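You operate a simulated robot arm through the tools that you are given. There is no shell and no other tool.

You run a simulated robot arm. Do the job below in one go: nothing can be reset, and whatever is moved stays where it is left.

## Task
Shut the mixer down and unplug it.
Fine: mixer switch and socket switch off before the plug comes out; dial to 0, lay the plug in the dish, socket cover shut.

The check looks at the end state, three seconds after you hand in, the way a careful person would. Anything else that was tipped, shoved, dropped, spilled or broken makes it a failure. A push-on lid holds only when it is set on centred and level and pressed home; a screw cap is set on level and turned clockwise until tight.

## Robot
A 7-joint arm with a fingered hand, fixed in place. Base frame: the origin is on the floor under the middle of its stand, x ahead of it, y to its left, z up; the work surface is at about z = 700. Lengths are in mm, angles in degrees, forces in N, time in s.
With the tool pointing down near the work surface it reaches from about 320 to 700 mm from the base axis. Its first joint turns from -69.0 to 172.0 degrees. Payload 3.4 kg.
The tool frame sits at the grasp point between the pads (the TCP): z along the fingers, y along the line on which they close. The tips reach 25 mm beyond it. The gripper opens to 88 mm; its body begins 29 mm behind the TCP. The gripper is a hand of 4 fingers: y runs from the thumb to the fingers, the wrist lies at [-13, -97, -162] in the tool frame, and closing takes about 1.5 s.
Orientation is told as [roll, pitch, yaw] about the base's x, y, z axes, in that order, counted from this pose: with the fingers straight down and the wrist toward the robot, the tool's x, y and z point along [0, 1, 0], [1, 0, 0] and [0, 0, -1] of the base frame.

## Interface
- The arm moves only by the tool step_arm. Its argument "deltas" is a list of rows, each an object of numbers (a shift or turn left out is 0, a gripper value left out holds the last): "x", "y", "z": the shift along the base's x, y, z in mm; "wx", "wy", "wz": the turn, a rotation vector about the base's x, y, z in degrees. In form: [{"x": .., "y": .., "z": .., "wx": .., "wy": .., "wz": ..}, ...]. A call has 1 to 20 rows; each row shifts and turns the commanded pose from where the row before left it. "hand" is the gripper command, from -1 (fully open) to 1 (shut), values between in proportion, set as the call begins (left out, the last holds). A row lasts 0.2 s, in which the tool goes at most 50 mm and 8.6 degrees; a call with a longer step from one row to the next is refused whole, and so is a gripper value outside its range. A pose out of reach is approached as far as the arm can. The call stops where the force on the tool passes 40 N (or 10 N more than at its start, if that is more) or the arm is blocked; 0.2 s more then pass. Each finger travels about 108 mm/s and halts on what it meets, pressing with about 29 N; the grip force reading is that of the motor and also rises with nothing between the fingers. The clock runs only during rows and for 0.2 s after the last one: add rows that do not move to give the fingers time. It gives the time, the measured TCP pose, the force on the tool (base axes), the opening and the grip force at its end, in the units of the frame above (readings bear some noise), with the torque about the TCP (base axes, N m) and any sound that the robot's microphone picked up.
- Cameras (640 x 400 px; columns grow to the right, rows downward): "scene" is fixed at [219.9, -498.3, 1496.1]; the picture's right is [0.94, -0.34, 0.00], its down [-0.20, -0.56, -0.81] and it looks along [0.27, 0.76, -0.59] (base axes); focal length 333 px, centre (320, 200). "wrist" rides on the gripper at [64, -83, -98] in the tool frame; the picture's right is [-0.62, 0.37, -0.69], its down [-0.71, -0.63, 0.30] and it looks along [-0.33, 0.68, 0.65] (tool axes); focal length 265 px, centre (320, 200).
- get_image(camera): a new picture of that camera. It takes no simulated time.
- move_column(by): slides the trunk up (or, below 0, down) by that many mm; the arm rides with it, the base frame stays. It gives what a move gives, with no picture.
- move_fingers(index, middle, ring, thumb_bend, thumb_turn): sets how far each is bent, from 0 (flat) to 1 (curled in); at 0.3 the hand is open as for a grip, at 0.7 the pads meet at the TCP. One left out holds its place. A second passes; each finger stops where it meets its share of the squeeze, and holds until it gets a number again. A gripper value or a shape takes the hand back. It gives what a move gives, with no picture; readings hold the bend of each and the force on the fingers (four entries, about 0 where the hand has none), thumb and palm. thumb_turn goes from beside the hand (0) to across from the fingers (1), as for a grip.
- set_grasp(shape): the hand has 4 fingers and takes this shape, open, in about a second: jaw (thumb against the fingers, like two jaws); tri (thumb and two fingers); tip (a fingertip pinch); poke (one finger out to press); point (the index stretched); flat (the hand flat); cup (the hand cupped); fist (a fist). The gripper value then closes the fingers along that shape, each until it touches; the sizes above hold for jaw. It gives what a move gives, with no picture.
- pixel_to_xyz(camera, pixels): for up to 12 pixels [column, row] of the newest picture of that camera ("zoom" is the newest enlarged one), the place [x, y, z] in the base frame of the surface seen there, good to about 2 mm. It takes no simulated time.
- zoom(camera, box): a new picture of the part [left, top, right, bottom] of that camera's present view, enlarged. It takes no simulated time.
- close_job(): hands the job in; it is judged then, once.

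Open the gripper and draw the arm clear of the work before you hand the job in, unless the task says otherwise.

The tools are called after "Emit:" by a JSON object that holds its "method" and its "body". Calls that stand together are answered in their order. step_arm: Moves the arm, as the interface text tells. Its arguments: {"type":"object","properties":{"deltas":{"type":"array"},"hand":{"type":"number"}},"required":["deltas"]} The other tools are called the same way: move_column (by) moves the trunk up or down; set_grasp (shape) gives the hand a shape; move_fingers (index, middle, ring, thumb_bend, thumb_turn) moves the fingers one by one; get_image (camera) takes a picture; pixel_to_xyz (camera, pixels) gives the place of the surface under pixels of a picture; zoom (camera, box) takes an enlarged picture of a part of a camera's view; close_job () hands the job in.

At the start:

```text
clock: 0.0
ee_pos: [544.2, 64.4, 1100.1]
tcp_rot: [0.0, 0.0, 0.1]
wrist_force: [-0.1, 0.3, -0.4]
torque: [0.03, 0.01, 0.0]
width: 87.8
gripper_force: 0.2
shape: jaw
bend: [0.3, 0.3, 0.3, 0.3, 0.98]
finger forces: [0.1, 0.0, 0.0, 0.0, 0.1, 0.0]
trunk travel left (down, up): [-650.0, 190.0]
```

scene: 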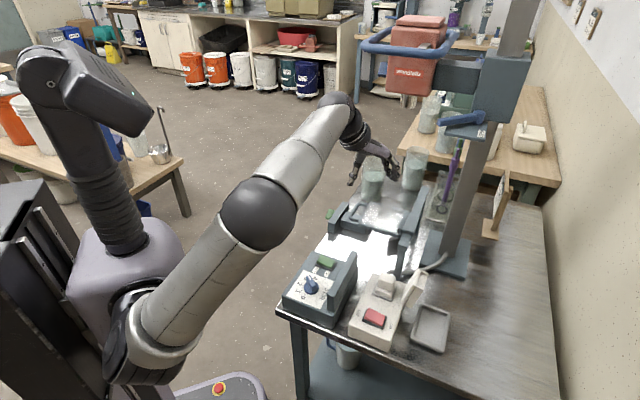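
wrist: 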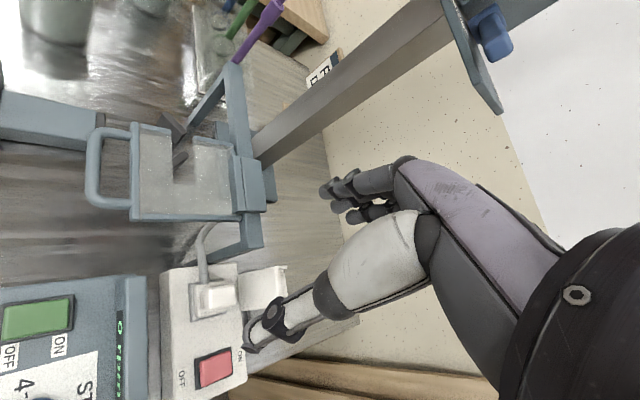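

The scene shows the mixer control box around (315,290), the socket with a red switch at (378,318), and the dish at (430,328). I zoom in on these for detail.

Emit:
{"method": "zoom", "body": {"camera": "scene", "box": [270, 230, 470, 370]}}

Emit:
{"method": "zoom", "body": {"camera": "wrist", "box": [0, 220, 320, 400]}}

Emit:
{"method": "zoom", "body": {"camera": "scene", "box": [300, 80, 560, 300]}}

```text
2.86 times, centred on (370, 300) of scene
```

zoom: 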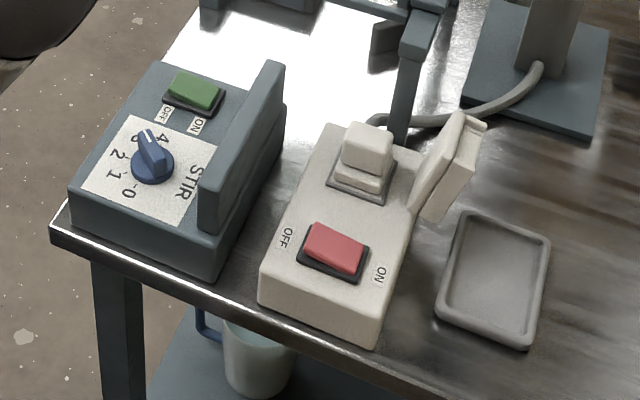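

```text
2.00 times, centred on (160, 310) of wrist
```

zoom: 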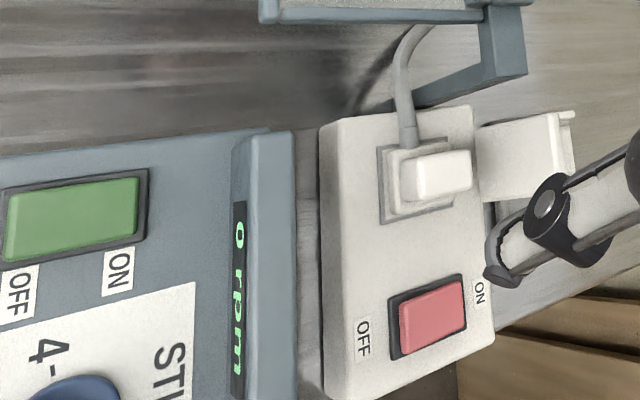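

```text
1.82 times, centred on (430, 190) of scene
```

zoom: 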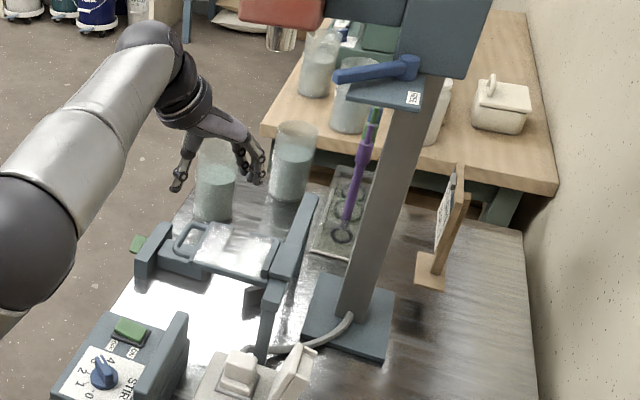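

The display seems to read "0 rpm" and both rockers' tilts matter, so I get closer views of each.

Emit:
{"method": "zoom", "body": {"camera": "scene", "box": [290, 245, 370, 300]}}

Emit:
{"method": "zoom", "body": {"camera": "scene", "box": [345, 260, 445, 350]}}

Emit:
{"method": "zoom", "body": {"camera": "wrist", "box": [150, 240, 300, 400]}}

Emit:
{"method": "zoom", "body": {"camera": "wrist", "box": [0, 260, 150, 400]}}

```text
7.27 times, centred on (330, 272) of scene
```

zoom: 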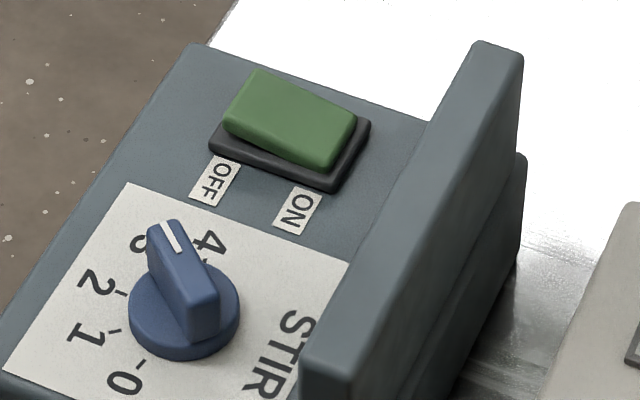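

```text
4.44 times, centred on (395, 305) of scene
```

zoom: 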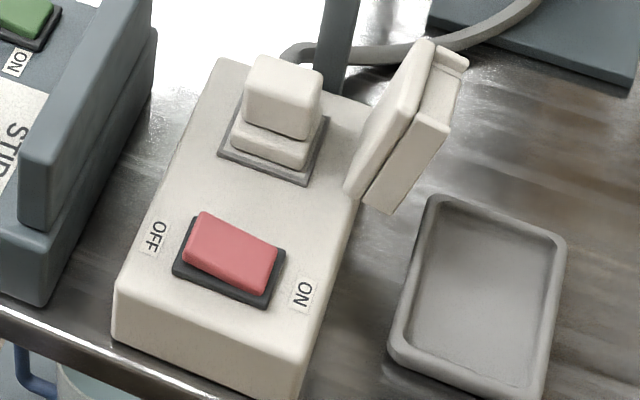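

```text
2.50 times, centred on (225, 320) of wrist
```

zoom: 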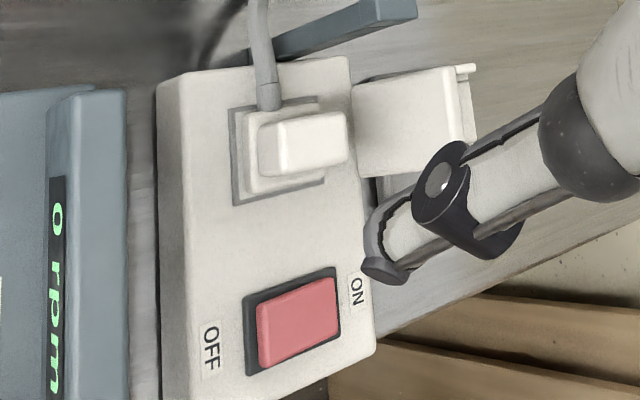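

```text
2.86 times, centred on (75, 330) of wrist
```

zoom: 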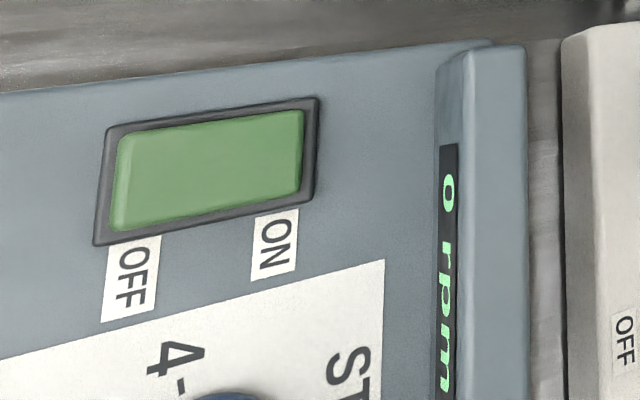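

Both rockers sit with the ON side pressed down, and the dial points near 3. I take a scene zoom of the control box and measure it.

Emit:
{"method": "zoom", "body": {"camera": "scene", "box": [280, 240, 370, 330]}}

```text
4.44 times, centred on (325, 285) of scene
```

zoom: 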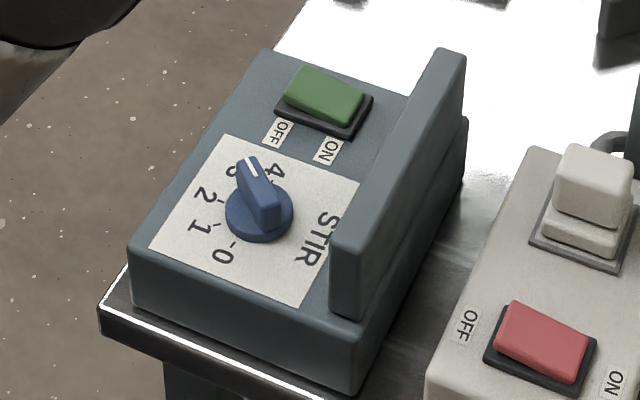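

Measuring key points on the control box: rocker ends, dial, labels and box corners.

Emit:
{"method": "pixel_to_xyz", "body": {"camera": "zoom", "pixels": [[306, 80], [345, 103], [326, 92], [263, 200], [250, 165], [272, 215], [232, 245], [200, 228], [205, 195], [277, 170], [448, 60], [345, 255]]}}

Emit:
{"method": "pixel_to_xyz", "body": {"camera": "zoom", "pixels": [[240, 220], [285, 235], [255, 240], [270, 60], [145, 245], [350, 370], [505, 320], [575, 345], [540, 335], [580, 180], [585, 155], [440, 390]]}}

```text
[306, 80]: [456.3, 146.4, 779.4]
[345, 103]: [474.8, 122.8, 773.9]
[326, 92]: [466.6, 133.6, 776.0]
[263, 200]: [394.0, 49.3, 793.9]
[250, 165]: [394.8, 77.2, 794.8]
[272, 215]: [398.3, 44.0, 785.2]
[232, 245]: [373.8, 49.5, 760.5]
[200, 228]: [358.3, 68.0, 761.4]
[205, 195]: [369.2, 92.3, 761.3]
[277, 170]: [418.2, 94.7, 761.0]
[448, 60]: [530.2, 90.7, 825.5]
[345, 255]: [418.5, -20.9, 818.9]
```

```text
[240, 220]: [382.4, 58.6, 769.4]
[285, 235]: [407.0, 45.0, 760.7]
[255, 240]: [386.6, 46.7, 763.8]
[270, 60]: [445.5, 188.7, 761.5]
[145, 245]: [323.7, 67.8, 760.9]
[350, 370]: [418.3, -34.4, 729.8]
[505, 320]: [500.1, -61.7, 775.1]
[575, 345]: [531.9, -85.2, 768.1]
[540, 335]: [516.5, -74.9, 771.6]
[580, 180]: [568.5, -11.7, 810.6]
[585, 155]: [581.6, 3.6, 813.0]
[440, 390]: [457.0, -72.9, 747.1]
```

The control box is rotated about 45° to the base. Now I zoom in on the socket box, cover and dish to measure them too.

Emit:
{"method": "zoom", "body": {"camera": "scene", "box": [345, 260, 465, 360]}}

```text
4.00 times, centred on (405, 310) of scene
```

zoom: 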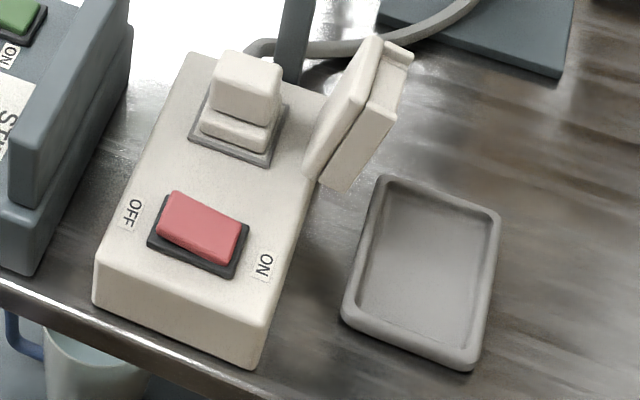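

Measuring points of the socket box, plug, cover and dish in this zoom.

Emit:
{"method": "pixel_to_xyz", "body": {"camera": "zoom", "pixels": [[98, 268], [258, 330], [190, 58], [178, 200], [235, 228], [205, 215], [235, 60], [265, 70], [245, 90], [225, 80], [275, 90], [240, 135]]}}

Emit:
{"method": "pixel_to_xyz", "body": {"camera": "zoom", "pixels": [[375, 45], [310, 168], [335, 185], [400, 60], [360, 130], [325, 110], [385, 185], [495, 215], [470, 360], [350, 315], [425, 270], [200, 135]]}}

Emit:
{"method": "pixel_to_xyz", "body": {"camera": "zoom", "pixels": [[265, 155], [280, 110], [345, 85], [365, 110], [290, 180], [270, 48], [320, 45], [180, 100], [130, 200], [260, 265], [540, 300], [300, 300]]}}

```text
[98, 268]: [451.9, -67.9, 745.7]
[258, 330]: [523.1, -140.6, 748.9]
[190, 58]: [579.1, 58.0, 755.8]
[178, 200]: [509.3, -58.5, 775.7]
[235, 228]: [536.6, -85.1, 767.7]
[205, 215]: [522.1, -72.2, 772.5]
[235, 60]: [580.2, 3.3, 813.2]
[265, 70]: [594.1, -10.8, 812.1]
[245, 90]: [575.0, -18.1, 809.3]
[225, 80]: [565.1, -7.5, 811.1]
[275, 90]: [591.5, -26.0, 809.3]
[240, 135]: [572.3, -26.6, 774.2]
```

```text
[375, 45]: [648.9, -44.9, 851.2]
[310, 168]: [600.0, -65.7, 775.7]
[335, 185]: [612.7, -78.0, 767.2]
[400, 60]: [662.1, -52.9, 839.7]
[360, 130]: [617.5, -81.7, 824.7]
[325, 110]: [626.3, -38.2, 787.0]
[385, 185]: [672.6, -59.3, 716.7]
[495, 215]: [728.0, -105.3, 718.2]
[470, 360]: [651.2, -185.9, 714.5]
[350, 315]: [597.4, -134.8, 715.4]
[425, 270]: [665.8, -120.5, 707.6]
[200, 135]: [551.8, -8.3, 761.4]
```

```text
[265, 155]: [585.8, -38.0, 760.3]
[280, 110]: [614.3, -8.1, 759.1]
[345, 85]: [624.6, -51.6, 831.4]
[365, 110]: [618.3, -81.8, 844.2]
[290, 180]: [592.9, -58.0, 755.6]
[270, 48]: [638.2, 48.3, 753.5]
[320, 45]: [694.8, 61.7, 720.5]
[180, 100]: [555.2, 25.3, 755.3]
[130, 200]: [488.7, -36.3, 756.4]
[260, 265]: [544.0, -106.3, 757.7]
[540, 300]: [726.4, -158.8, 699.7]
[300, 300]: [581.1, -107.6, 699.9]
```

Boxes sit at 45° (u back, v right). Now I check the surroundings that could be hit: the guard frame, the mixer column and beakers.

Emit:
{"method": "pixel_to_xyz", "body": {"camera": "scene", "pixels": [[337, 215], [345, 232], [415, 190], [400, 250], [385, 215], [412, 240], [440, 265], [455, 225], [475, 70], [465, 120], [410, 75], [372, 175]]}}

Emit:
{"method": "pixel_to_xyz", "body": {"camera": "wrist", "pixels": [[95, 170], [160, 125], [160, 210], [245, 190], [225, 85], [250, 240], [50, 115], [300, 130], [190, 80], [205, 245], [180, 170], [230, 60]]}}

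Emit:
{"method": "set_grasp", "body": {"shape": "poke"}}

```text
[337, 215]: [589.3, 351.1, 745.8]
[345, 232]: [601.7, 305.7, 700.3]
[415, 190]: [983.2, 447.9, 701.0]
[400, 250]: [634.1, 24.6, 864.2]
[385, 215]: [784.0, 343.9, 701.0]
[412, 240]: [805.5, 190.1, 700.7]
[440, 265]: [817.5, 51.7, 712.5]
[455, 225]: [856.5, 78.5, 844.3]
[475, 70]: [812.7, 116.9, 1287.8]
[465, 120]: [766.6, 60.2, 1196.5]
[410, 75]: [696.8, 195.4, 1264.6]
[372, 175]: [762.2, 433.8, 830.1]
```

```text
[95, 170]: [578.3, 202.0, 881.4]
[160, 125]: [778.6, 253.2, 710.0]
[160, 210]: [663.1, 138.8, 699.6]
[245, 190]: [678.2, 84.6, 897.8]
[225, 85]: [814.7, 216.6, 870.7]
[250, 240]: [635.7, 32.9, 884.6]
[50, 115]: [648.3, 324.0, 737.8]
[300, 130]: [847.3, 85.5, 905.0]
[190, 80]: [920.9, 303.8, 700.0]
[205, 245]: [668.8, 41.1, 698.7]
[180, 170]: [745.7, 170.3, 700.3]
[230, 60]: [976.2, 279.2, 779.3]
```

```text
clock: 0.9
ee_pos: [545.3, 64.2, 1099.9]
tcp_rot: [0.1, 0.0, 0.3]
wrist_force: [-0.5, -0.3, -0.2]
torque: [0.01, 0.0, 0.02]
width: 0.0
gripper_force: 0.1
shape: poke
bend: [0.7, 0.7, 0.99, 1.0, 1.0]
finger forces: [0.1, 0.0, 0.0, 0.1, 0.0, 0.0]
trunk travel left (down, up): [-650.0, 190.0]
```

The guard's near post stands at about (635,30) up to z≈885, just behind the plug. I look at how the poke shape looks from the wrist and scene.

Emit:
{"method": "get_image", "body": {"camera": "wrist"}}

Emit:
{"method": "get_image", "body": {"camera": "scene"}}

```text
taken
```

wrist: 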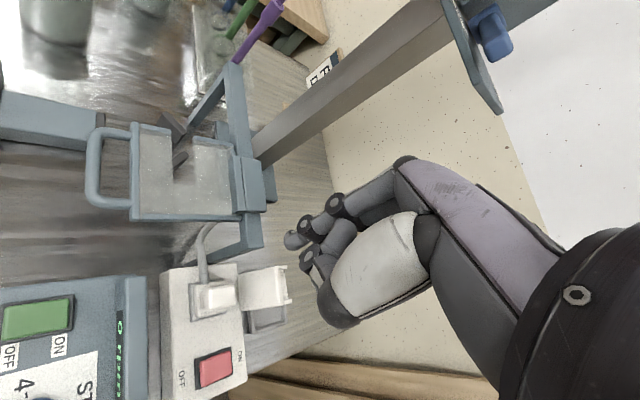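

```text
taken
```

scene: 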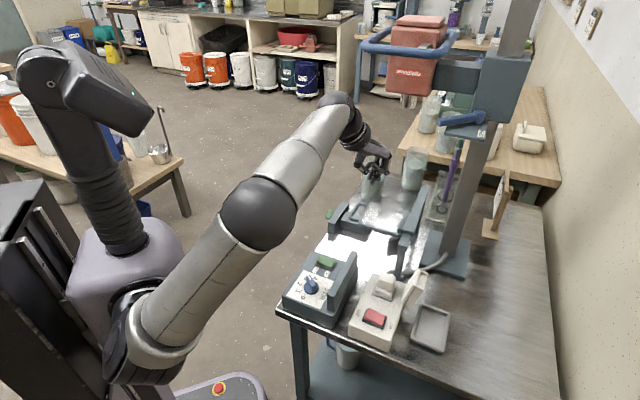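

One finger sticks out with its tip near wrist pixel (292,240). I zoom in and measure the fingertip's location relative to the TCP.

Emit:
{"method": "zoom", "body": {"camera": "wrist", "box": [260, 150, 440, 340]}}

```text
2.11 times, centred on (350, 245) of wrist
```

zoom: 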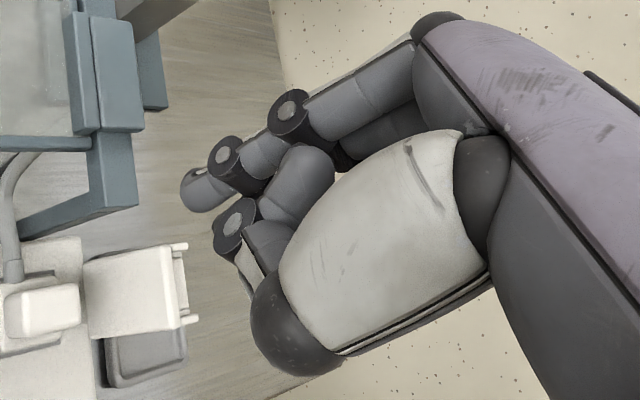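

Measuring the fingertip, knuckles and thumb locations.

Emit:
{"method": "pixel_to_xyz", "body": {"camera": "zoom", "pixels": [[185, 190], [195, 205], [200, 175], [225, 155], [290, 105], [235, 215], [300, 160], [270, 260], [270, 330], [380, 240], [440, 25], [245, 285]]}}

```text
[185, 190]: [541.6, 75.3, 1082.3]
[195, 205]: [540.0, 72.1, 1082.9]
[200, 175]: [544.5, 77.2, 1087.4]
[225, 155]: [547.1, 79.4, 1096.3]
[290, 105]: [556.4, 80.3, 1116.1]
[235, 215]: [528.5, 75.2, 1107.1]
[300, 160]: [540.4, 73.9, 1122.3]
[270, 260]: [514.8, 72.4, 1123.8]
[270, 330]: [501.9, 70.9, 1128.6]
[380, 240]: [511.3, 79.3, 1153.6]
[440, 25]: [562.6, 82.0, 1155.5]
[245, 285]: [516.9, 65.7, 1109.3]
```

The poke fingertip sits about (-4, +6, -22) mm from the TCP. I move above the raised OFF end of the green rocker at about (456,144), stopping about 28 mm above it.

Emit:
{"method": "step_arm", "body": {"deltas": [{"x": -21.3, "y": 18.6}, {"x": -21.3, "y": 18.6}, {"x": -21.3, "y": 18.6}, {"x": -21.4, "y": 18.5}, {"z": -30}, {"z": -30}, {"z": -30}, {"z": -30}, {"z": -30}, {"z": -30}, {"z": -30}, {"z": -30}, {"z": -20}, {"z": -10}, {}]}}

Emit:
{"method": "get_image", "body": {"camera": "wrist"}}

Emit:
{"method": "zoom", "body": {"camera": "scene", "box": [270, 220, 390, 320]}}

```text
clock: 4.1
ee_pos: [462.0, 139.9, 830.7]
tcp_rot: [0.2, 0.0, 0.2]
wrist_force: [1.0, -0.3, -0.4]
torque: [-0.01, -0.01, 0.01]
width: 0.0
gripper_force: 0.1
shape: poke
bend: [0.7, 0.7, 0.99, 1.0, 1.0]
finger forces: [0.0, 0.0, 0.0, 0.1, 0.1, 0.1]
trunk travel left (down, up): [-650.0, 190.0]
```

```text
taken
```

wrist: 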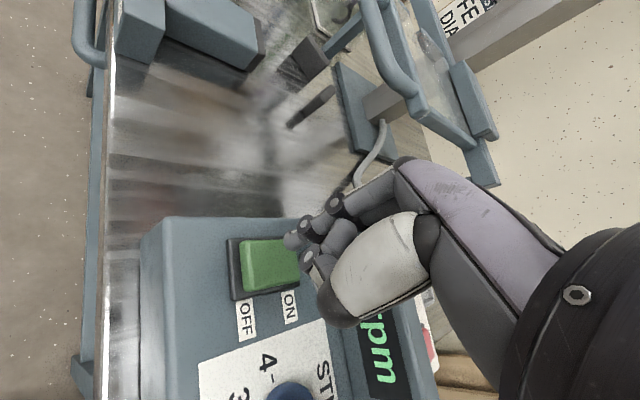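

```text
4.00 times, centred on (330, 270) of scene
```

zoom: 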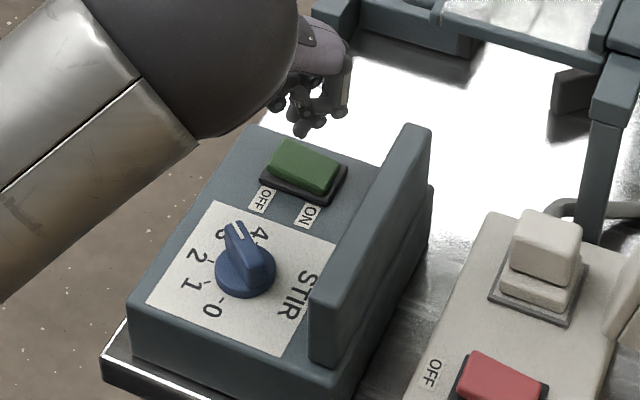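

I measure the fingertip and the rocker from this closer wrist view.

Emit:
{"method": "zoom", "body": {"camera": "wrist", "box": [200, 190, 360, 290]}}

Emit:
{"method": "pixel_to_xyz", "body": {"camera": "wrist", "pixels": [[250, 245], [270, 240], [246, 285], [270, 285], [256, 265], [290, 275], [287, 240], [292, 245], [233, 295], [233, 245], [247, 320], [290, 307]]}}

```text
4.00 times, centred on (280, 240) of wrist
```

zoom: 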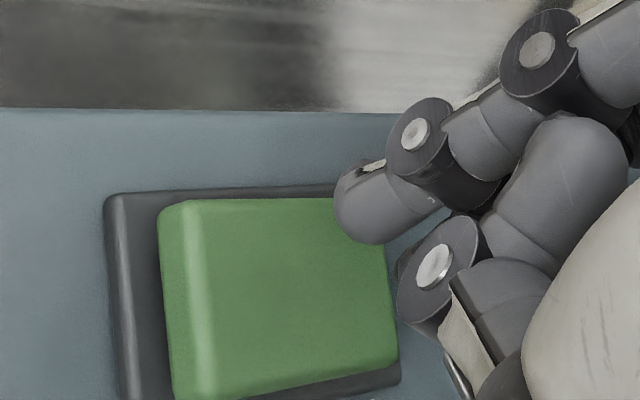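

```text
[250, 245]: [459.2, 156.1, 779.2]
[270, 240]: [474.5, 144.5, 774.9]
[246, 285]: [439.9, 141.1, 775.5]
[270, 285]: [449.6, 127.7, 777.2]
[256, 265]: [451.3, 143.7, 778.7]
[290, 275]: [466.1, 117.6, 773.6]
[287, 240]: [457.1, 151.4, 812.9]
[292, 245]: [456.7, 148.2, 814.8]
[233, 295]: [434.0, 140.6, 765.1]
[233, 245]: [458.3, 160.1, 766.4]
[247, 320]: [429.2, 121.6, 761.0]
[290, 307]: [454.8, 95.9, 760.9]
```

The fingertip (about (457,146,809)) is right above the raised OFF end of the green rocker (v≈219). I descend, then press in small steps.

Emit:
{"method": "step_arm", "body": {"deltas": [{"x": -1.5, "y": 0.5, "z": -12}, {"z": -12}, {"z": -4}, {"z": -2}, {"z": -2}, {"z": -2}]}}

```text
clock: 5.5
ee_pos: [458.1, 139.0, 799.9]
tcp_rot: [0.2, -0.3, 0.0]
wrist_force: [1.7, 3.3, 24.3]
torque: [-0.19, 0.06, -0.04]
width: 0.0
gripper_force: 0.1
shape: poke
bend: [0.7, 0.7, 0.99, 1.0, 1.0]
finger forces: [0.0, 23.8, 0.0, 0.1, 0.0, 0.0]
trunk travel left (down, up): [-650.0, 190.0]
```

About 24 N is on the second finger, so another finger is touching too. I look before pressing further.

Emit:
{"method": "zoom", "body": {"camera": "wrist", "box": [200, 190, 360, 290]}}

Emit:
{"method": "zoom", "body": {"camera": "scene", "box": [310, 230, 370, 280]}}

```text
4.00 times, centred on (280, 240) of wrist
```

zoom: 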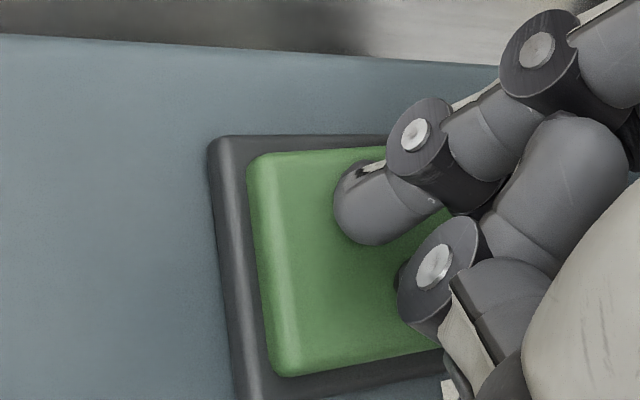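

```text
8.00 times, centred on (340, 255) of scene
```

zoom: 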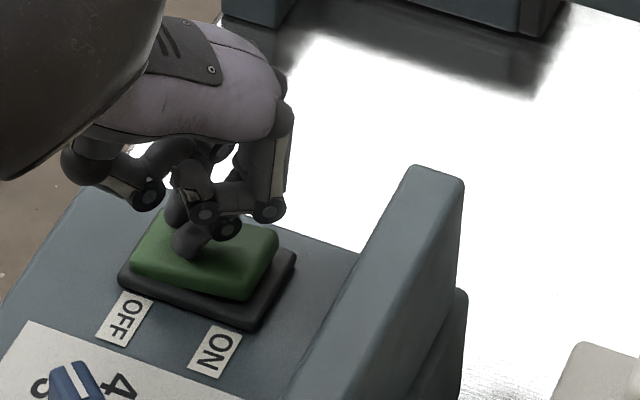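

The middle finger is what touches, near the rocker's centre. I lift off, and curl the middle finger so only the index sticks out.

Emit:
{"method": "step_arm", "body": {"deltas": [{"z": 10}, {"z": 15}]}}

Emit:
{"method": "move_fingers", "body": {"middle": 1.0}}

Emit:
{"method": "zoom", "body": {"camera": "wrist", "box": [200, 190, 360, 290]}}

Emit:
{"method": "zoom", "body": {"camera": "scene", "box": [310, 230, 370, 280]}}

```text
clock: 6.1
ee_pos: [456.9, 139.7, 820.1]
tcp_rot: [-0.1, 0.2, 0.2]
wrist_force: [-0.2, 0.5, -0.1]
torque: [-0.01, 0.01, 0.0]
width: 0.0
gripper_force: 0.1
shape: poke
bend: [0.7, 0.7, 0.99, 1.0, 1.0]
finger forces: [0.0, 0.1, 0.1, 0.1, 0.0, 0.1]
trunk travel left (down, up): [-650.0, 190.0]
```

```text
clock: 7.1
ee_pos: [456.8, 140.5, 820.6]
tcp_rot: [0.1, 0.0, 0.1]
wrist_force: [-0.3, 0.4, -0.4]
torque: [-0.02, -0.03, 0.01]
width: 22.5
gripper_force: 0.0
shape: fingers
bend: [0.7, 1.0, 0.99, 1.0, 1.0]
finger forces: [0.0, 0.0, 0.0, 0.0, 0.0, 0.0]
trunk travel left (down, up): [-650.0, 190.0]
```

```text
4.00 times, centred on (280, 240) of wrist
```

zoom: 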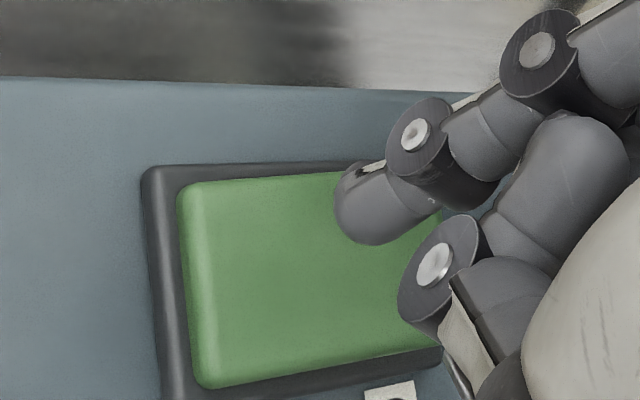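

```text
8.00 times, centred on (340, 255) of scene
```

zoom: 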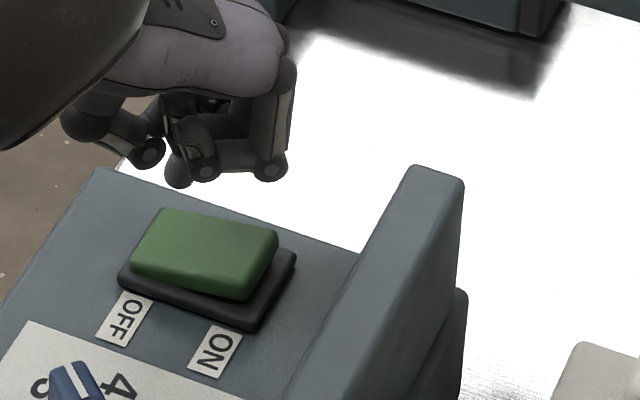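

Now only the index should reach lowest, near zoom pixel (178,183). I measure it and the rocker state.

Emit:
{"method": "pixel_to_xyz", "body": {"camera": "zoom", "pixels": [[178, 183], [178, 165], [205, 170], [270, 172], [150, 152], [155, 245], [175, 225], [240, 275], [260, 240], [205, 250], [143, 270], [270, 260]]}}

Emit:
{"method": "zoom", "body": {"camera": "wrist", "box": [200, 180, 360, 300]}}

```text
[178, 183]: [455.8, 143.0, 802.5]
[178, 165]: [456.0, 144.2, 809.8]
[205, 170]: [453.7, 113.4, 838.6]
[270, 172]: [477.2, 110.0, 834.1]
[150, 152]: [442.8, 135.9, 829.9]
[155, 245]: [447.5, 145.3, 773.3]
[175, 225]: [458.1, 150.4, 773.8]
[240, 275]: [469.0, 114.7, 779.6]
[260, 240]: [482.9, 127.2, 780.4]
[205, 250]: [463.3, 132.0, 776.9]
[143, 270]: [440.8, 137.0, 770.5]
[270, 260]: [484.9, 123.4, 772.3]
```

```text
3.33 times, centred on (280, 240) of wrist
```

zoom: 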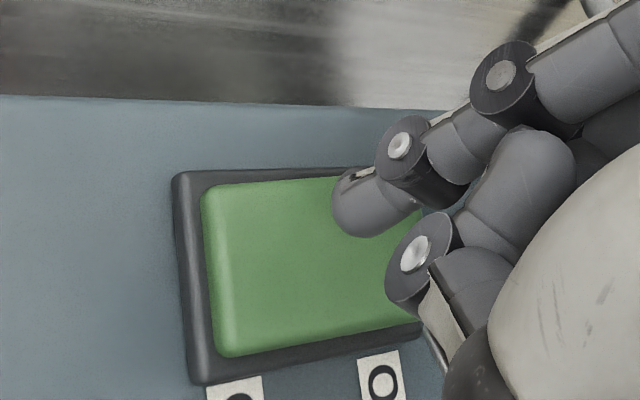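

The OFF end is now at z≈773 and the ON end at z≈780: the green switch has flipped to OFF. Next I lift and move above the OFF end of the red socket switch, about (510,-60).

Emit:
{"method": "step_arm", "body": {"deltas": [{"z": 40}, {"z": 40}, {"x": 11, "y": -41.3}, {"x": 11, "y": -41.3}, {"x": 11, "y": -41.3}, {"x": 11, "y": -41.3}, {"x": 11, "y": -41.3}, {"z": -30}, {"z": -30}, {"z": -15}, {}]}}

Emit:
{"method": "get_image", "body": {"camera": "wrist"}}

Emit:
{"method": "zoom", "body": {"camera": "scene", "box": [340, 260, 420, 340]}}

```text
clock: 9.5
ee_pos: [512.7, -67.0, 826.5]
tcp_rot: [0.2, 0.0, 0.1]
wrist_force: [-0.1, 0.2, -0.4]
torque: [-0.02, 0.01, -0.02]
width: 22.5
gripper_force: 0.1
shape: fingers
bend: [0.7, 1.0, 0.99, 1.0, 1.0]
finger forces: [0.0, 0.1, 0.0, 0.0, 0.0, 0.0]
trunk travel left (down, up): [-650.0, 190.0]
```

```text
taken
```

wrist: 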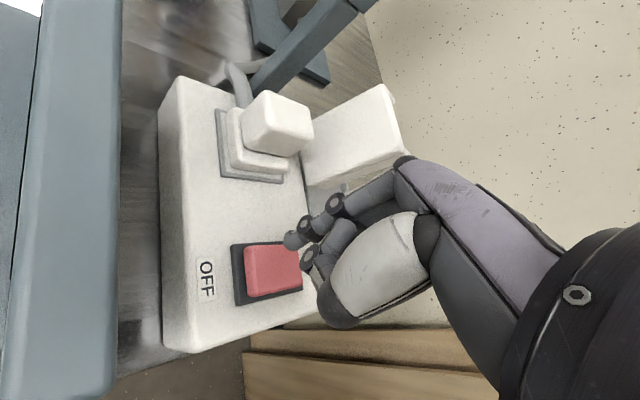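

```text
5.00 times, centred on (380, 300) of scene
```

zoom: 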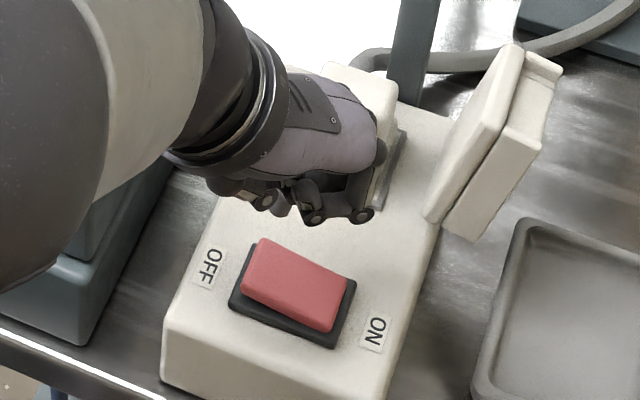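

Checking coordinates of the red rocker and the fingertip in the wrist view.

Emit:
{"method": "pixel_to_xyz", "body": {"camera": "wrist", "pixels": [[248, 250], [255, 290], [252, 270], [275, 250], [295, 265], [270, 292], [235, 250], [240, 298], [288, 240], [292, 246], [298, 285], [205, 280]]}}

Emit:
{"method": "pixel_to_xyz", "body": {"camera": "zoom", "pixels": [[262, 245], [250, 275], [300, 270], [330, 320], [340, 290], [310, 217], [280, 210], [265, 203], [362, 215]]}}

```text
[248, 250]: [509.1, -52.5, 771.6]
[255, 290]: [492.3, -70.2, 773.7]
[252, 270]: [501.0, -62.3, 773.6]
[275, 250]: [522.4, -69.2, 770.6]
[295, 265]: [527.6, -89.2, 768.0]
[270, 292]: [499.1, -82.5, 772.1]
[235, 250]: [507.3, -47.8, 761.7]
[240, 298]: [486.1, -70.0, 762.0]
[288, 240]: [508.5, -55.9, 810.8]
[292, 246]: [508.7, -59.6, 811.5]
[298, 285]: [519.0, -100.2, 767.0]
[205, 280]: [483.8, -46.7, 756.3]
```

```text
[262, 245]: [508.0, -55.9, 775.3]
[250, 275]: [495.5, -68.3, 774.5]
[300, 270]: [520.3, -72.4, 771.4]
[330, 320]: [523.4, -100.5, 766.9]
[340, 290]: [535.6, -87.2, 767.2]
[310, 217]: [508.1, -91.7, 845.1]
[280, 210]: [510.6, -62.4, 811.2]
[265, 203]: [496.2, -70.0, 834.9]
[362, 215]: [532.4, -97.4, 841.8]
```

The index tip is above the OFF half of the red rocker. I shift it slightly to its centreline (u≈312) and press down in small steps.

Emit:
{"method": "step_arm", "body": {"deltas": [{"x": -4.9, "y": -2.8, "z": -10}, {"z": -12}, {"z": -3}, {"z": -2}, {"z": -2}, {"z": -2}, {"z": -2}]}}

```text
clock: 11.1
ee_pos: [507.9, -70.0, 793.9]
tcp_rot: [0.0, 0.0, 0.0]
wrist_force: [0.6, 0.5, 1.2]
torque: [0.01, -0.03, 0.01]
width: 22.5
gripper_force: 0.1
shape: fingers
bend: [0.7, 1.0, 0.99, 1.0, 1.0]
finger forces: [0.6, 0.1, 0.0, 0.0, 0.0, 0.1]
trunk travel left (down, up): [-650.0, 190.0]
```

Light contact now at TCP z≈794. I continue pressing in 1.5 mm steps.

Emit:
{"method": "step_arm", "body": {"deltas": [{"z": -1.5}, {"z": -1.5}, {"z": -1.5}, {"z": -1.5}]}}

Emit:
{"method": "zoom", "body": {"camera": "wrist", "box": [200, 180, 360, 320]}}

```text
clock: 12.1
ee_pos: [508.9, -67.6, 791.0]
tcp_rot: [0.1, -0.5, -0.1]
wrist_force: [5.6, 3.3, 28.6]
torque: [0.14, -0.12, -0.04]
width: 20.7
gripper_force: 14.2
shape: fingers
bend: [0.7, 1.0, 0.99, 1.0, 1.0]
finger forces: [28.3, 0.1, 0.1, 0.0, 0.1, 0.0]
trunk travel left (down, up): [-650.0, 190.0]
```

```text
2.86 times, centred on (280, 250) of wrist
```

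zoom: 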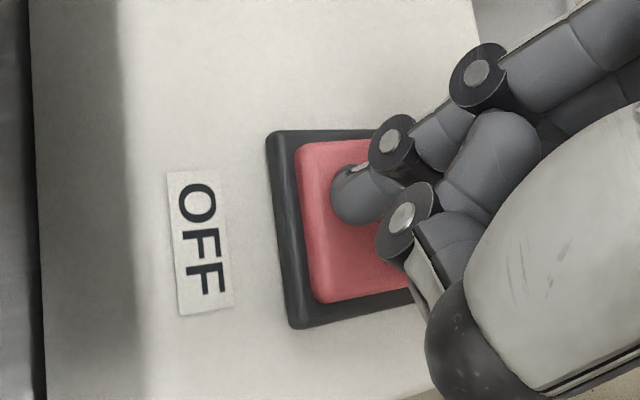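

28.6 N was reached. I lift off and check the rocker's tilt.

Emit:
{"method": "step_arm", "body": {"deltas": [{"z": 15}, {"z": 25}, {"z": 30}, {}]}}

Emit:
{"method": "zoom", "body": {"camera": "scene", "box": [340, 260, 420, 340]}}

Emit:
{"method": "pixel_to_xyz", "body": {"camera": "zoom", "pixels": [[262, 250], [250, 275], [300, 270], [330, 310], [340, 285], [320, 290]]}}

```text
clock: 13.1
ee_pos: [507.3, -70.7, 856.0]
tcp_rot: [0.1, 0.0, -0.1]
wrist_force: [-0.2, 0.1, -0.1]
torque: [0.01, 0.01, -0.03]
width: 22.7
gripper_force: 0.0
shape: fingers
bend: [0.7, 1.0, 0.99, 1.0, 1.0]
finger forces: [0.1, 0.1, 0.0, 0.0, 0.0, 0.1]
trunk travel left (down, up): [-650.0, 190.0]
```

```text
5.00 times, centred on (380, 300) of scene
```

zoom: 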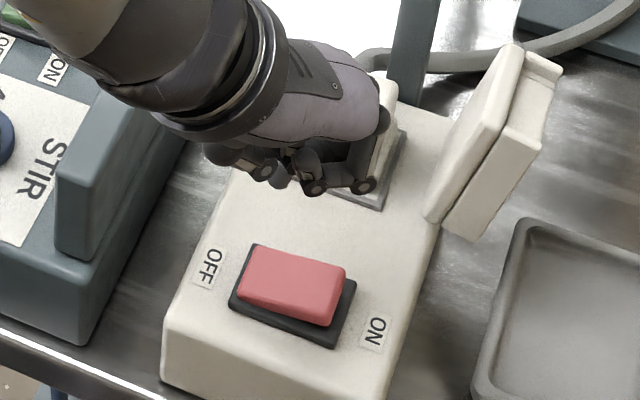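

```text
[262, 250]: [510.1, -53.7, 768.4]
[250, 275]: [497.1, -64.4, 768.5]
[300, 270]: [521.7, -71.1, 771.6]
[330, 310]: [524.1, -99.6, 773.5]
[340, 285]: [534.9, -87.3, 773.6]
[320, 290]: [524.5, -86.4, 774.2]
```

The red switch is now OFF (OFF end z≈768, ON end z≈774). Next the dial: I raise the arm and set the jaw shape, then look at the dial clearly.

Emit:
{"method": "step_arm", "body": {"deltas": [{"z": 40}, {"z": 40}, {"z": 40}, {"x": 20, "y": 30}, {"x": 20, "y": 30}, {}]}}

Emit:
{"method": "set_grasp", "body": {"shape": "tip"}}

Emit:
{"method": "get_image", "body": {"camera": "wrist"}}

Emit:
{"method": "zoom", "body": {"camera": "scene", "box": [285, 260, 345, 310]}}

```text
clock: 14.5
ee_pos: [547.1, -12.6, 985.0]
tcp_rot: [1.5, -0.6, -0.3]
wrist_force: [-0.5, 0.0, 0.2]
torque: [0.04, -0.01, -0.01]
width: 22.5
gripper_force: 0.1
shape: fingers
bend: [0.7, 1.0, 0.99, 1.0, 1.0]
finger forces: [0.0, 0.1, 0.1, 0.1, 0.0, 0.0]
trunk travel left (down, up): [-650.0, 190.0]
```

```text
clock: 15.4
ee_pos: [546.9, -14.0, 981.9]
tcp_rot: [1.5, -0.2, -0.5]
wrist_force: [-0.1, -0.4, -0.1]
torque: [0.01, -0.01, 0.0]
width: 88.1
gripper_force: 0.1
shape: tip
bend: [0.3, 0.98, 0.99, 0.3, 0.98]
finger forces: [0.0, 0.0, 0.0, 0.1, 0.0, 0.0]
trunk travel left (down, up): [-650.0, 190.0]
```

```text
taken
```

wrist: 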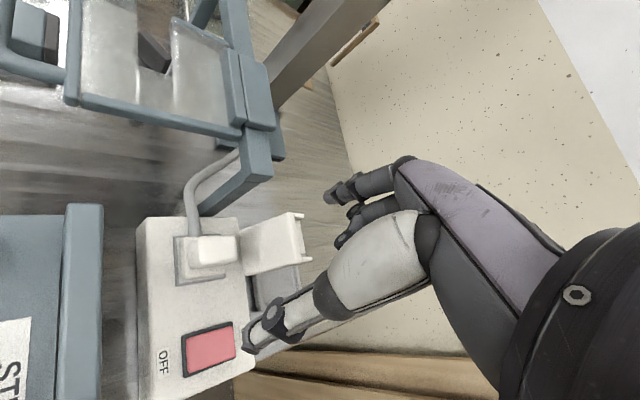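

```text
8.00 times, centred on (315, 285) of scene
```

zoom: 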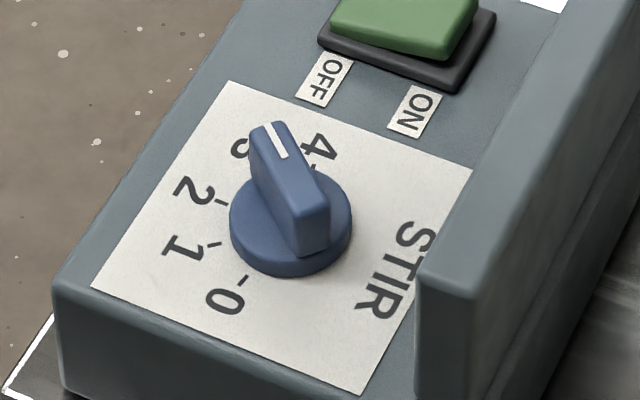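

Measuring the dial's ticks, digits, disc edge and bar in this zoom.

Emit:
{"method": "pixel_to_xyz", "body": {"camera": "zoom", "pixels": [[243, 280], [214, 245], [222, 202], [312, 165], [225, 302], [183, 245], [193, 191], [240, 147], [318, 148], [232, 240], [350, 235], [290, 272]]}}

Emit:
{"method": "pixel_to_xyz", "body": {"camera": "zoom", "pixels": [[267, 127], [285, 155], [312, 200], [275, 142], [256, 135], [284, 125], [300, 215], [325, 205], [310, 240], [270, 180], [335, 185], [245, 255]]}}

```text
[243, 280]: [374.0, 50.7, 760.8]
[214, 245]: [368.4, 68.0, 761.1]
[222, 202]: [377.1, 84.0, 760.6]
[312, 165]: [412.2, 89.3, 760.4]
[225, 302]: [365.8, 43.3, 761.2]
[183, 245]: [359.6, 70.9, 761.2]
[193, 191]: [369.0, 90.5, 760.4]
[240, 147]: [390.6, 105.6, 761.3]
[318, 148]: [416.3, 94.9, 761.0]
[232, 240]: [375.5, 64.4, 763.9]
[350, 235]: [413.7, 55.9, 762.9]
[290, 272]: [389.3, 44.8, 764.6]
```

```text
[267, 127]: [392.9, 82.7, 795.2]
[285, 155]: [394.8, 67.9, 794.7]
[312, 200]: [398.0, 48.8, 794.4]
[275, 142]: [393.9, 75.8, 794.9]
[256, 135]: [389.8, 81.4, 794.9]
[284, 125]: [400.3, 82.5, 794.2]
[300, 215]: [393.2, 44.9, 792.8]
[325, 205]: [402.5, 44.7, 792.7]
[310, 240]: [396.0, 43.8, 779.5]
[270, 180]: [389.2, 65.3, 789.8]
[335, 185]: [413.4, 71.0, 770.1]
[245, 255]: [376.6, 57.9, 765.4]
```

The bar's pointer is at about 95° (the 3), the 0 tick at about 211°, centre (396,63.5); so the knob needs about +117° counter-clockwise. I'll push the bar round with one fingertip: I set poke, curl the middle finger, and go above its start point.

Emit:
{"method": "set_grasp", "body": {"shape": "poke"}}

Emit:
{"method": "move_fingers", "body": {"middle": 1.0}}

Emit:
{"method": "step_arm", "body": {"deltas": [{"x": -26, "y": 17.4}, {"x": -26, "y": 17.4}, {"x": -26, "y": 17.4}, {"x": -26, "y": 17.4}, {"x": -26, "y": 17.4}, {"z": -30}, {"z": -30}, {"z": -30}, {"z": -30}, {}]}}

Emit:
{"method": "get_image", "body": {"camera": "wrist"}}

Emit:
{"method": "zoom", "body": {"camera": "scene", "box": [270, 230, 370, 310]}}

```text
clock: 16.3
ee_pos: [546.2, -14.6, 980.3]
tcp_rot: [1.6, 0.0, -0.5]
wrist_force: [-0.4, -0.4, -0.2]
torque: [0.02, 0.01, 0.01]
width: 0.0
gripper_force: 0.2
shape: poke
bend: [0.7, 0.7, 0.99, 1.0, 1.0]
finger forces: [0.1, 0.1, 0.0, 0.0, 0.0, 0.0]
trunk travel left (down, up): [-650.0, 190.0]
```

```text
clock: 17.3
ee_pos: [546.6, -13.8, 981.0]
tcp_rot: [1.5, -0.2, -0.4]
wrist_force: [1.1, 0.0, 0.2]
torque: [0.01, 0.02, 0.03]
width: 22.9
gripper_force: 0.0
shape: fingers
bend: [0.7, 1.0, 0.99, 1.0, 1.0]
finger forces: [0.1, 0.0, 0.0, 0.0, 0.1, 0.0]
trunk travel left (down, up): [-650.0, 190.0]
```

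```text
clock: 19.5
ee_pos: [423.8, 81.8, 872.7]
tcp_rot: [2.3, -0.8, -0.4]
wrist_force: [0.4, -0.8, -0.4]
torque: [-0.01, 0.02, -0.03]
width: 22.7
gripper_force: 0.1
shape: fingers
bend: [0.7, 1.0, 0.99, 1.0, 1.0]
finger forces: [0.0, 0.1, 0.1, 0.0, 0.0, 0.1]
trunk travel left (down, up): [-650.0, 190.0]
```

```text
taken
```

wrist: 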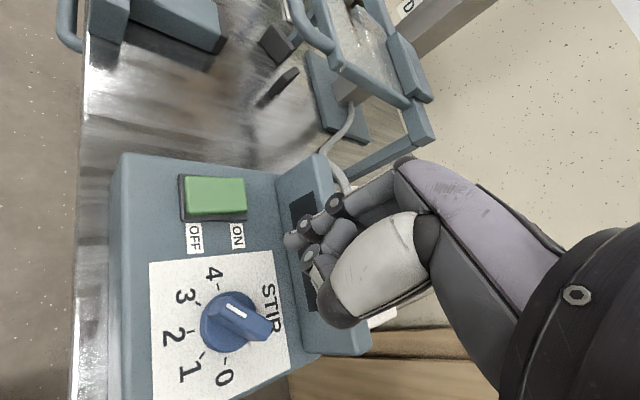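

```text
5.00 times, centred on (320, 270) of scene
```

zoom: 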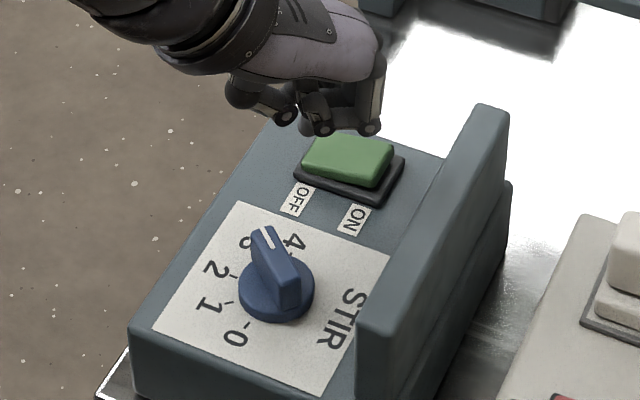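

The display on the ridge is now dark, which fits the mixer being off. I zoom the wrist view on the dial for better angles, and note that the measured pose lags the command by several mm.

Emit:
{"method": "zoom", "body": {"camera": "wrist", "box": [140, 240, 300, 400]}}

Emit:
{"method": "pixel_to_xyz", "body": {"camera": "wrist", "pixels": [[221, 288], [197, 303], [190, 331], [201, 357], [223, 358], [222, 296], [230, 308], [245, 318], [268, 335], [262, 320], [218, 301], [252, 342]]}}

Emit:
{"method": "step_arm", "body": {"deltas": [{}, {}]}}

```text
2.50 times, centred on (220, 320) of wrist
```

zoom: 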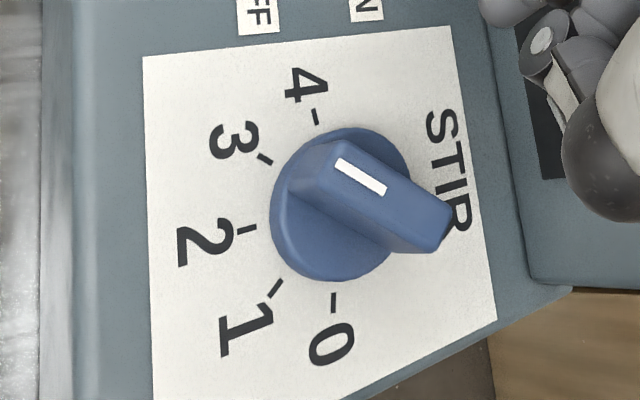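

```text
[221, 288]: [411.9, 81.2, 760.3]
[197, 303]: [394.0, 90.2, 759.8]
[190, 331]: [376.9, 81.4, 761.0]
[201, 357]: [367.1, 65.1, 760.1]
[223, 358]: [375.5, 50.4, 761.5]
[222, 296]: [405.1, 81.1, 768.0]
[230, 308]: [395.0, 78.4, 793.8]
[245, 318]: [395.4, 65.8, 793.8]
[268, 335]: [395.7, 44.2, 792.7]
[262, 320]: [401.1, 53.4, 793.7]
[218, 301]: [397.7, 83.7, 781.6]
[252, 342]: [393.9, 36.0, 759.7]
```

```text
clock: 20.1
ee_pos: [425.2, 80.7, 870.4]
tcp_rot: [2.2, -0.5, -0.7]
wrist_force: [0.3, 1.0, -0.7]
torque: [-0.03, 0.02, 0.02]
width: 22.6
gripper_force: 0.1
shape: fingers
bend: [0.7, 1.0, 0.99, 1.0, 1.0]
finger forces: [0.0, 0.0, 0.0, 0.0, 0.0, 0.0]
trunk travel left (down, up): [-650.0, 190.0]
```

The arm lags its command by about (8, 4, 15) mm here, likely a joint limit. I descend a bit to see if that goes away nearer the work surface.

Emit:
{"method": "step_arm", "body": {"deltas": [{"z": -10}, {"z": -10}, {"z": -10}, {}, {}]}}

```text
clock: 21.3
ee_pos: [426.2, 78.4, 845.9]
tcp_rot: [3.2, -1.0, -1.3]
wrist_force: [0.1, 0.2, -0.2]
torque: [0.0, 0.01, -0.03]
width: 22.6
gripper_force: 0.1
shape: fingers
bend: [0.7, 1.0, 0.99, 1.0, 1.0]
finger forces: [0.0, 0.0, 0.0, 0.0, 0.0, 0.0]
trunk travel left (down, up): [-650.0, 190.0]
```

The error grows as I go down, so a joint is at its limit in this posture. I look at the whole arm posture in the scene.

Emit:
{"method": "get_image", "body": {"camera": "scene"}}

```text
taken
```

scene: 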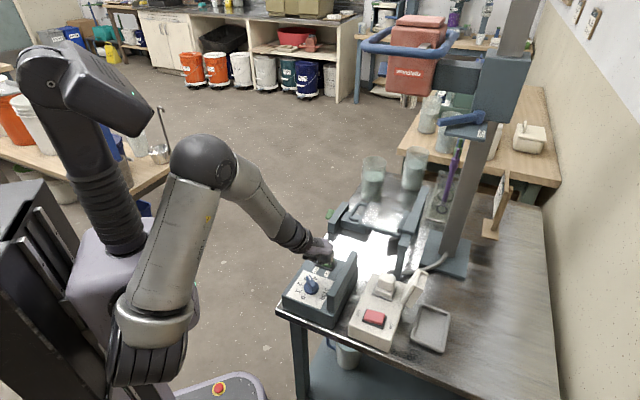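

The elbow is folded up and probably at a limit. I go back up toward the starting posture, where tracking was exact, and check the error there.

Emit:
{"method": "step_arm", "body": {"deltas": [{"z": 30}, {"z": 40}, {"z": 40}, {"z": 40}, {"z": 40}, {"x": 30, "y": -3, "z": 20}, {"x": 30, "y": -3, "z": 20}, {"x": 30, "y": -3, "z": 20}, {"x": 30, "y": -3, "z": 20}, {"x": 7, "y": -1, "z": 5}, {}, {}]}}

```text
clock: 23.9
ee_pos: [548.5, 62.3, 1100.4]
tcp_rot: [0.0, -0.1, 0.1]
wrist_force: [0.3, -0.2, 0.9]
torque: [-0.02, -0.01, 0.01]
width: 22.6
gripper_force: 0.0
shape: fingers
bend: [0.7, 1.0, 0.99, 1.0, 1.0]
finger forces: [0.0, 0.0, 0.1, 0.1, 0.0, 0.0]
trunk travel left (down, up): [-650.0, 190.0]
```

Tracking is good again here. I approach along a similar path as before: first inward at height, then straight down, watching the error.

Emit:
{"method": "step_arm", "body": {"deltas": [{"x": -25, "y": 5}, {"x": -25, "y": 5}, {"x": -25, "y": 5}, {"x": -25, "y": 5}, {"z": -30}, {"z": -30}, {"z": -30}, {"z": -30}, {"z": -30}, {"z": -30}, {"z": -30}, {}]}}

```text
clock: 26.5
ee_pos: [448.2, 86.6, 903.2]
tcp_rot: [2.0, -0.7, -0.2]
wrist_force: [-0.2, 0.1, 0.5]
torque: [0.02, -0.02, 0.03]
width: 22.9
gripper_force: 0.1
shape: fingers
bend: [0.7, 1.0, 0.99, 1.0, 1.0]
finger forces: [0.1, 0.0, 0.0, 0.1, 0.0, 0.0]
trunk travel left (down, up): [-650.0, 190.0]
```

The error reappears here. I measure the arm's shoulder, elbow and wrist positions in the scene to understand which limit it is.

Emit:
{"method": "get_image", "body": {"camera": "scene"}}

Emit:
{"method": "pixel_to_xyz", "body": {"camera": "scene", "pixels": [[150, 330], [150, 370], [205, 160], [280, 220], [100, 240], [160, 250], [210, 290], [240, 180]]}}

```text
taken
```

scene: 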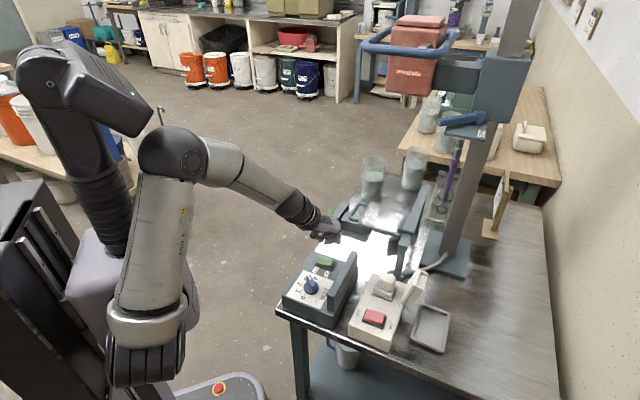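

```text
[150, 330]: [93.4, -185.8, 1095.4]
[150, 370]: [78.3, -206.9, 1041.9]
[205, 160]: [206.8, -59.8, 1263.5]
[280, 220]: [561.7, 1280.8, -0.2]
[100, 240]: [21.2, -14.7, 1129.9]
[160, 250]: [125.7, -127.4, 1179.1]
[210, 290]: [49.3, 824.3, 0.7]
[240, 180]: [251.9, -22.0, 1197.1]
```

The hand's yaw 0 bends the wrist sideways against the forearm; yaw +45° (aligned with the table) should relieve it. I turn +45° about z here and check tracking.

Emit:
{"method": "step_arm", "body": {"deltas": [{"wz": 7.5}, {"wz": 7.5}, {"wz": 7.5}, {"wz": 7.5}, {"wz": 7.5}, {"wz": 7.5}, {}, {}]}}

```text
clock: 28.3
ee_pos: [444.6, 82.9, 891.1]
tcp_rot: [0.1, 0.0, 45.1]
wrist_force: [0.1, 0.6, 0.0]
torque: [0.0, -0.02, -0.03]
width: 22.9
gripper_force: 0.0
shape: fingers
bend: [0.7, 1.0, 0.99, 1.0, 1.0]
finger forces: [0.1, 0.0, 0.1, 0.0, 0.0, 0.0]
trunk travel left (down, up): [-650.0, 190.0]
```

Tracking is exact at yaw 45°. I move the fingertip above the start point beside the bar's pointer end, tip target (415,78), staying above the knob.

Emit:
{"method": "step_arm", "body": {"deltas": [{"x": -12, "y": -4.2}, {"x": -11.3, "y": -4.3}, {"z": -20}, {"z": -20}, {}]}}

Emit:
{"method": "get_image", "body": {"camera": "wrist"}}

Emit:
{"method": "zoom", "body": {"camera": "scene", "box": [280, 230, 360, 310]}}

```text
clock: 29.5
ee_pos: [420.9, 74.8, 852.3]
tcp_rot: [0.1, 0.1, 44.9]
wrist_force: [-0.7, -0.3, 0.6]
torque: [-0.01, -0.01, 0.01]
width: 22.6
gripper_force: 0.2
shape: fingers
bend: [0.7, 1.0, 0.99, 1.0, 1.0]
finger forces: [0.0, 0.0, 0.0, 0.1, 0.1, 0.0]
trunk travel left (down, up): [-650.0, 190.0]
```

```text
taken
```

wrist: 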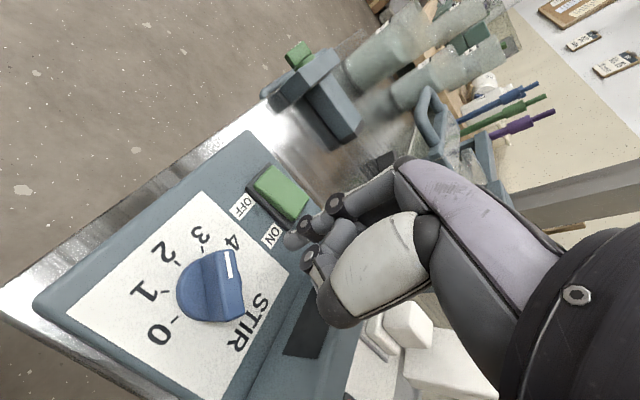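

```text
5.00 times, centred on (320, 270) of scene
```

zoom: 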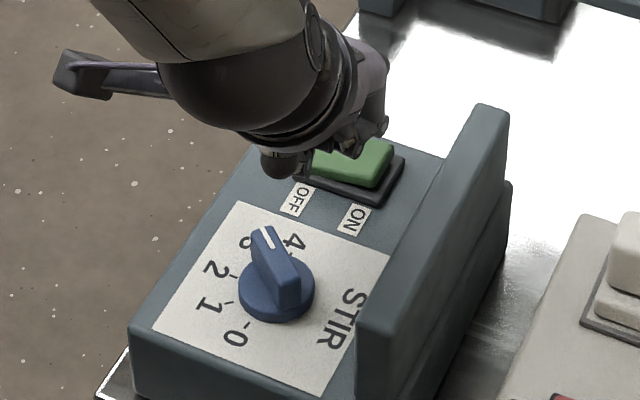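

Now I measure the fingertip and the bar ends from this wrist picture.

Emit:
{"method": "pixel_to_xyz", "body": {"camera": "wrist", "pixels": [[288, 240], [292, 247], [297, 240], [230, 255], [225, 280], [240, 310], [180, 285], [185, 310], [210, 320], [215, 290], [242, 290], [205, 262]]}}

Emit:
{"method": "zoom", "body": {"camera": "wrist", "box": [120, 200, 320, 360]}}

```text
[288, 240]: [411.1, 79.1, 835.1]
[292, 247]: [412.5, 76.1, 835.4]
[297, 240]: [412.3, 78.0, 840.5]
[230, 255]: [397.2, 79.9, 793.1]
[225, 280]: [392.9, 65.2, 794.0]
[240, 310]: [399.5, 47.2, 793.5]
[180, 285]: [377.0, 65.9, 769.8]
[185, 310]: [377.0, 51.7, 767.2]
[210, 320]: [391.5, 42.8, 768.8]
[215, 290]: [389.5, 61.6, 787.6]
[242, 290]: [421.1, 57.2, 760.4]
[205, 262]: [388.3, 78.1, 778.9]
```

```text
2.50 times, centred on (220, 280) of wrist
```

zoom: 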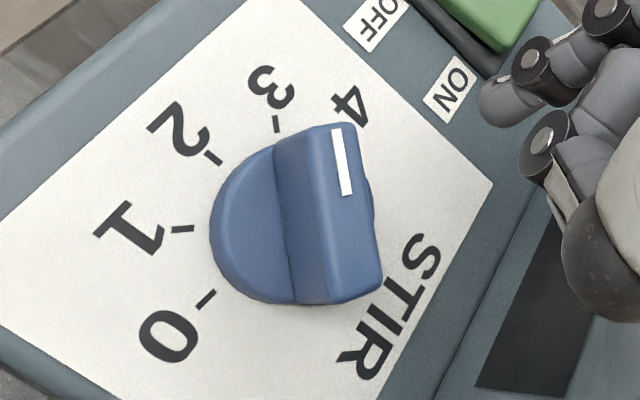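

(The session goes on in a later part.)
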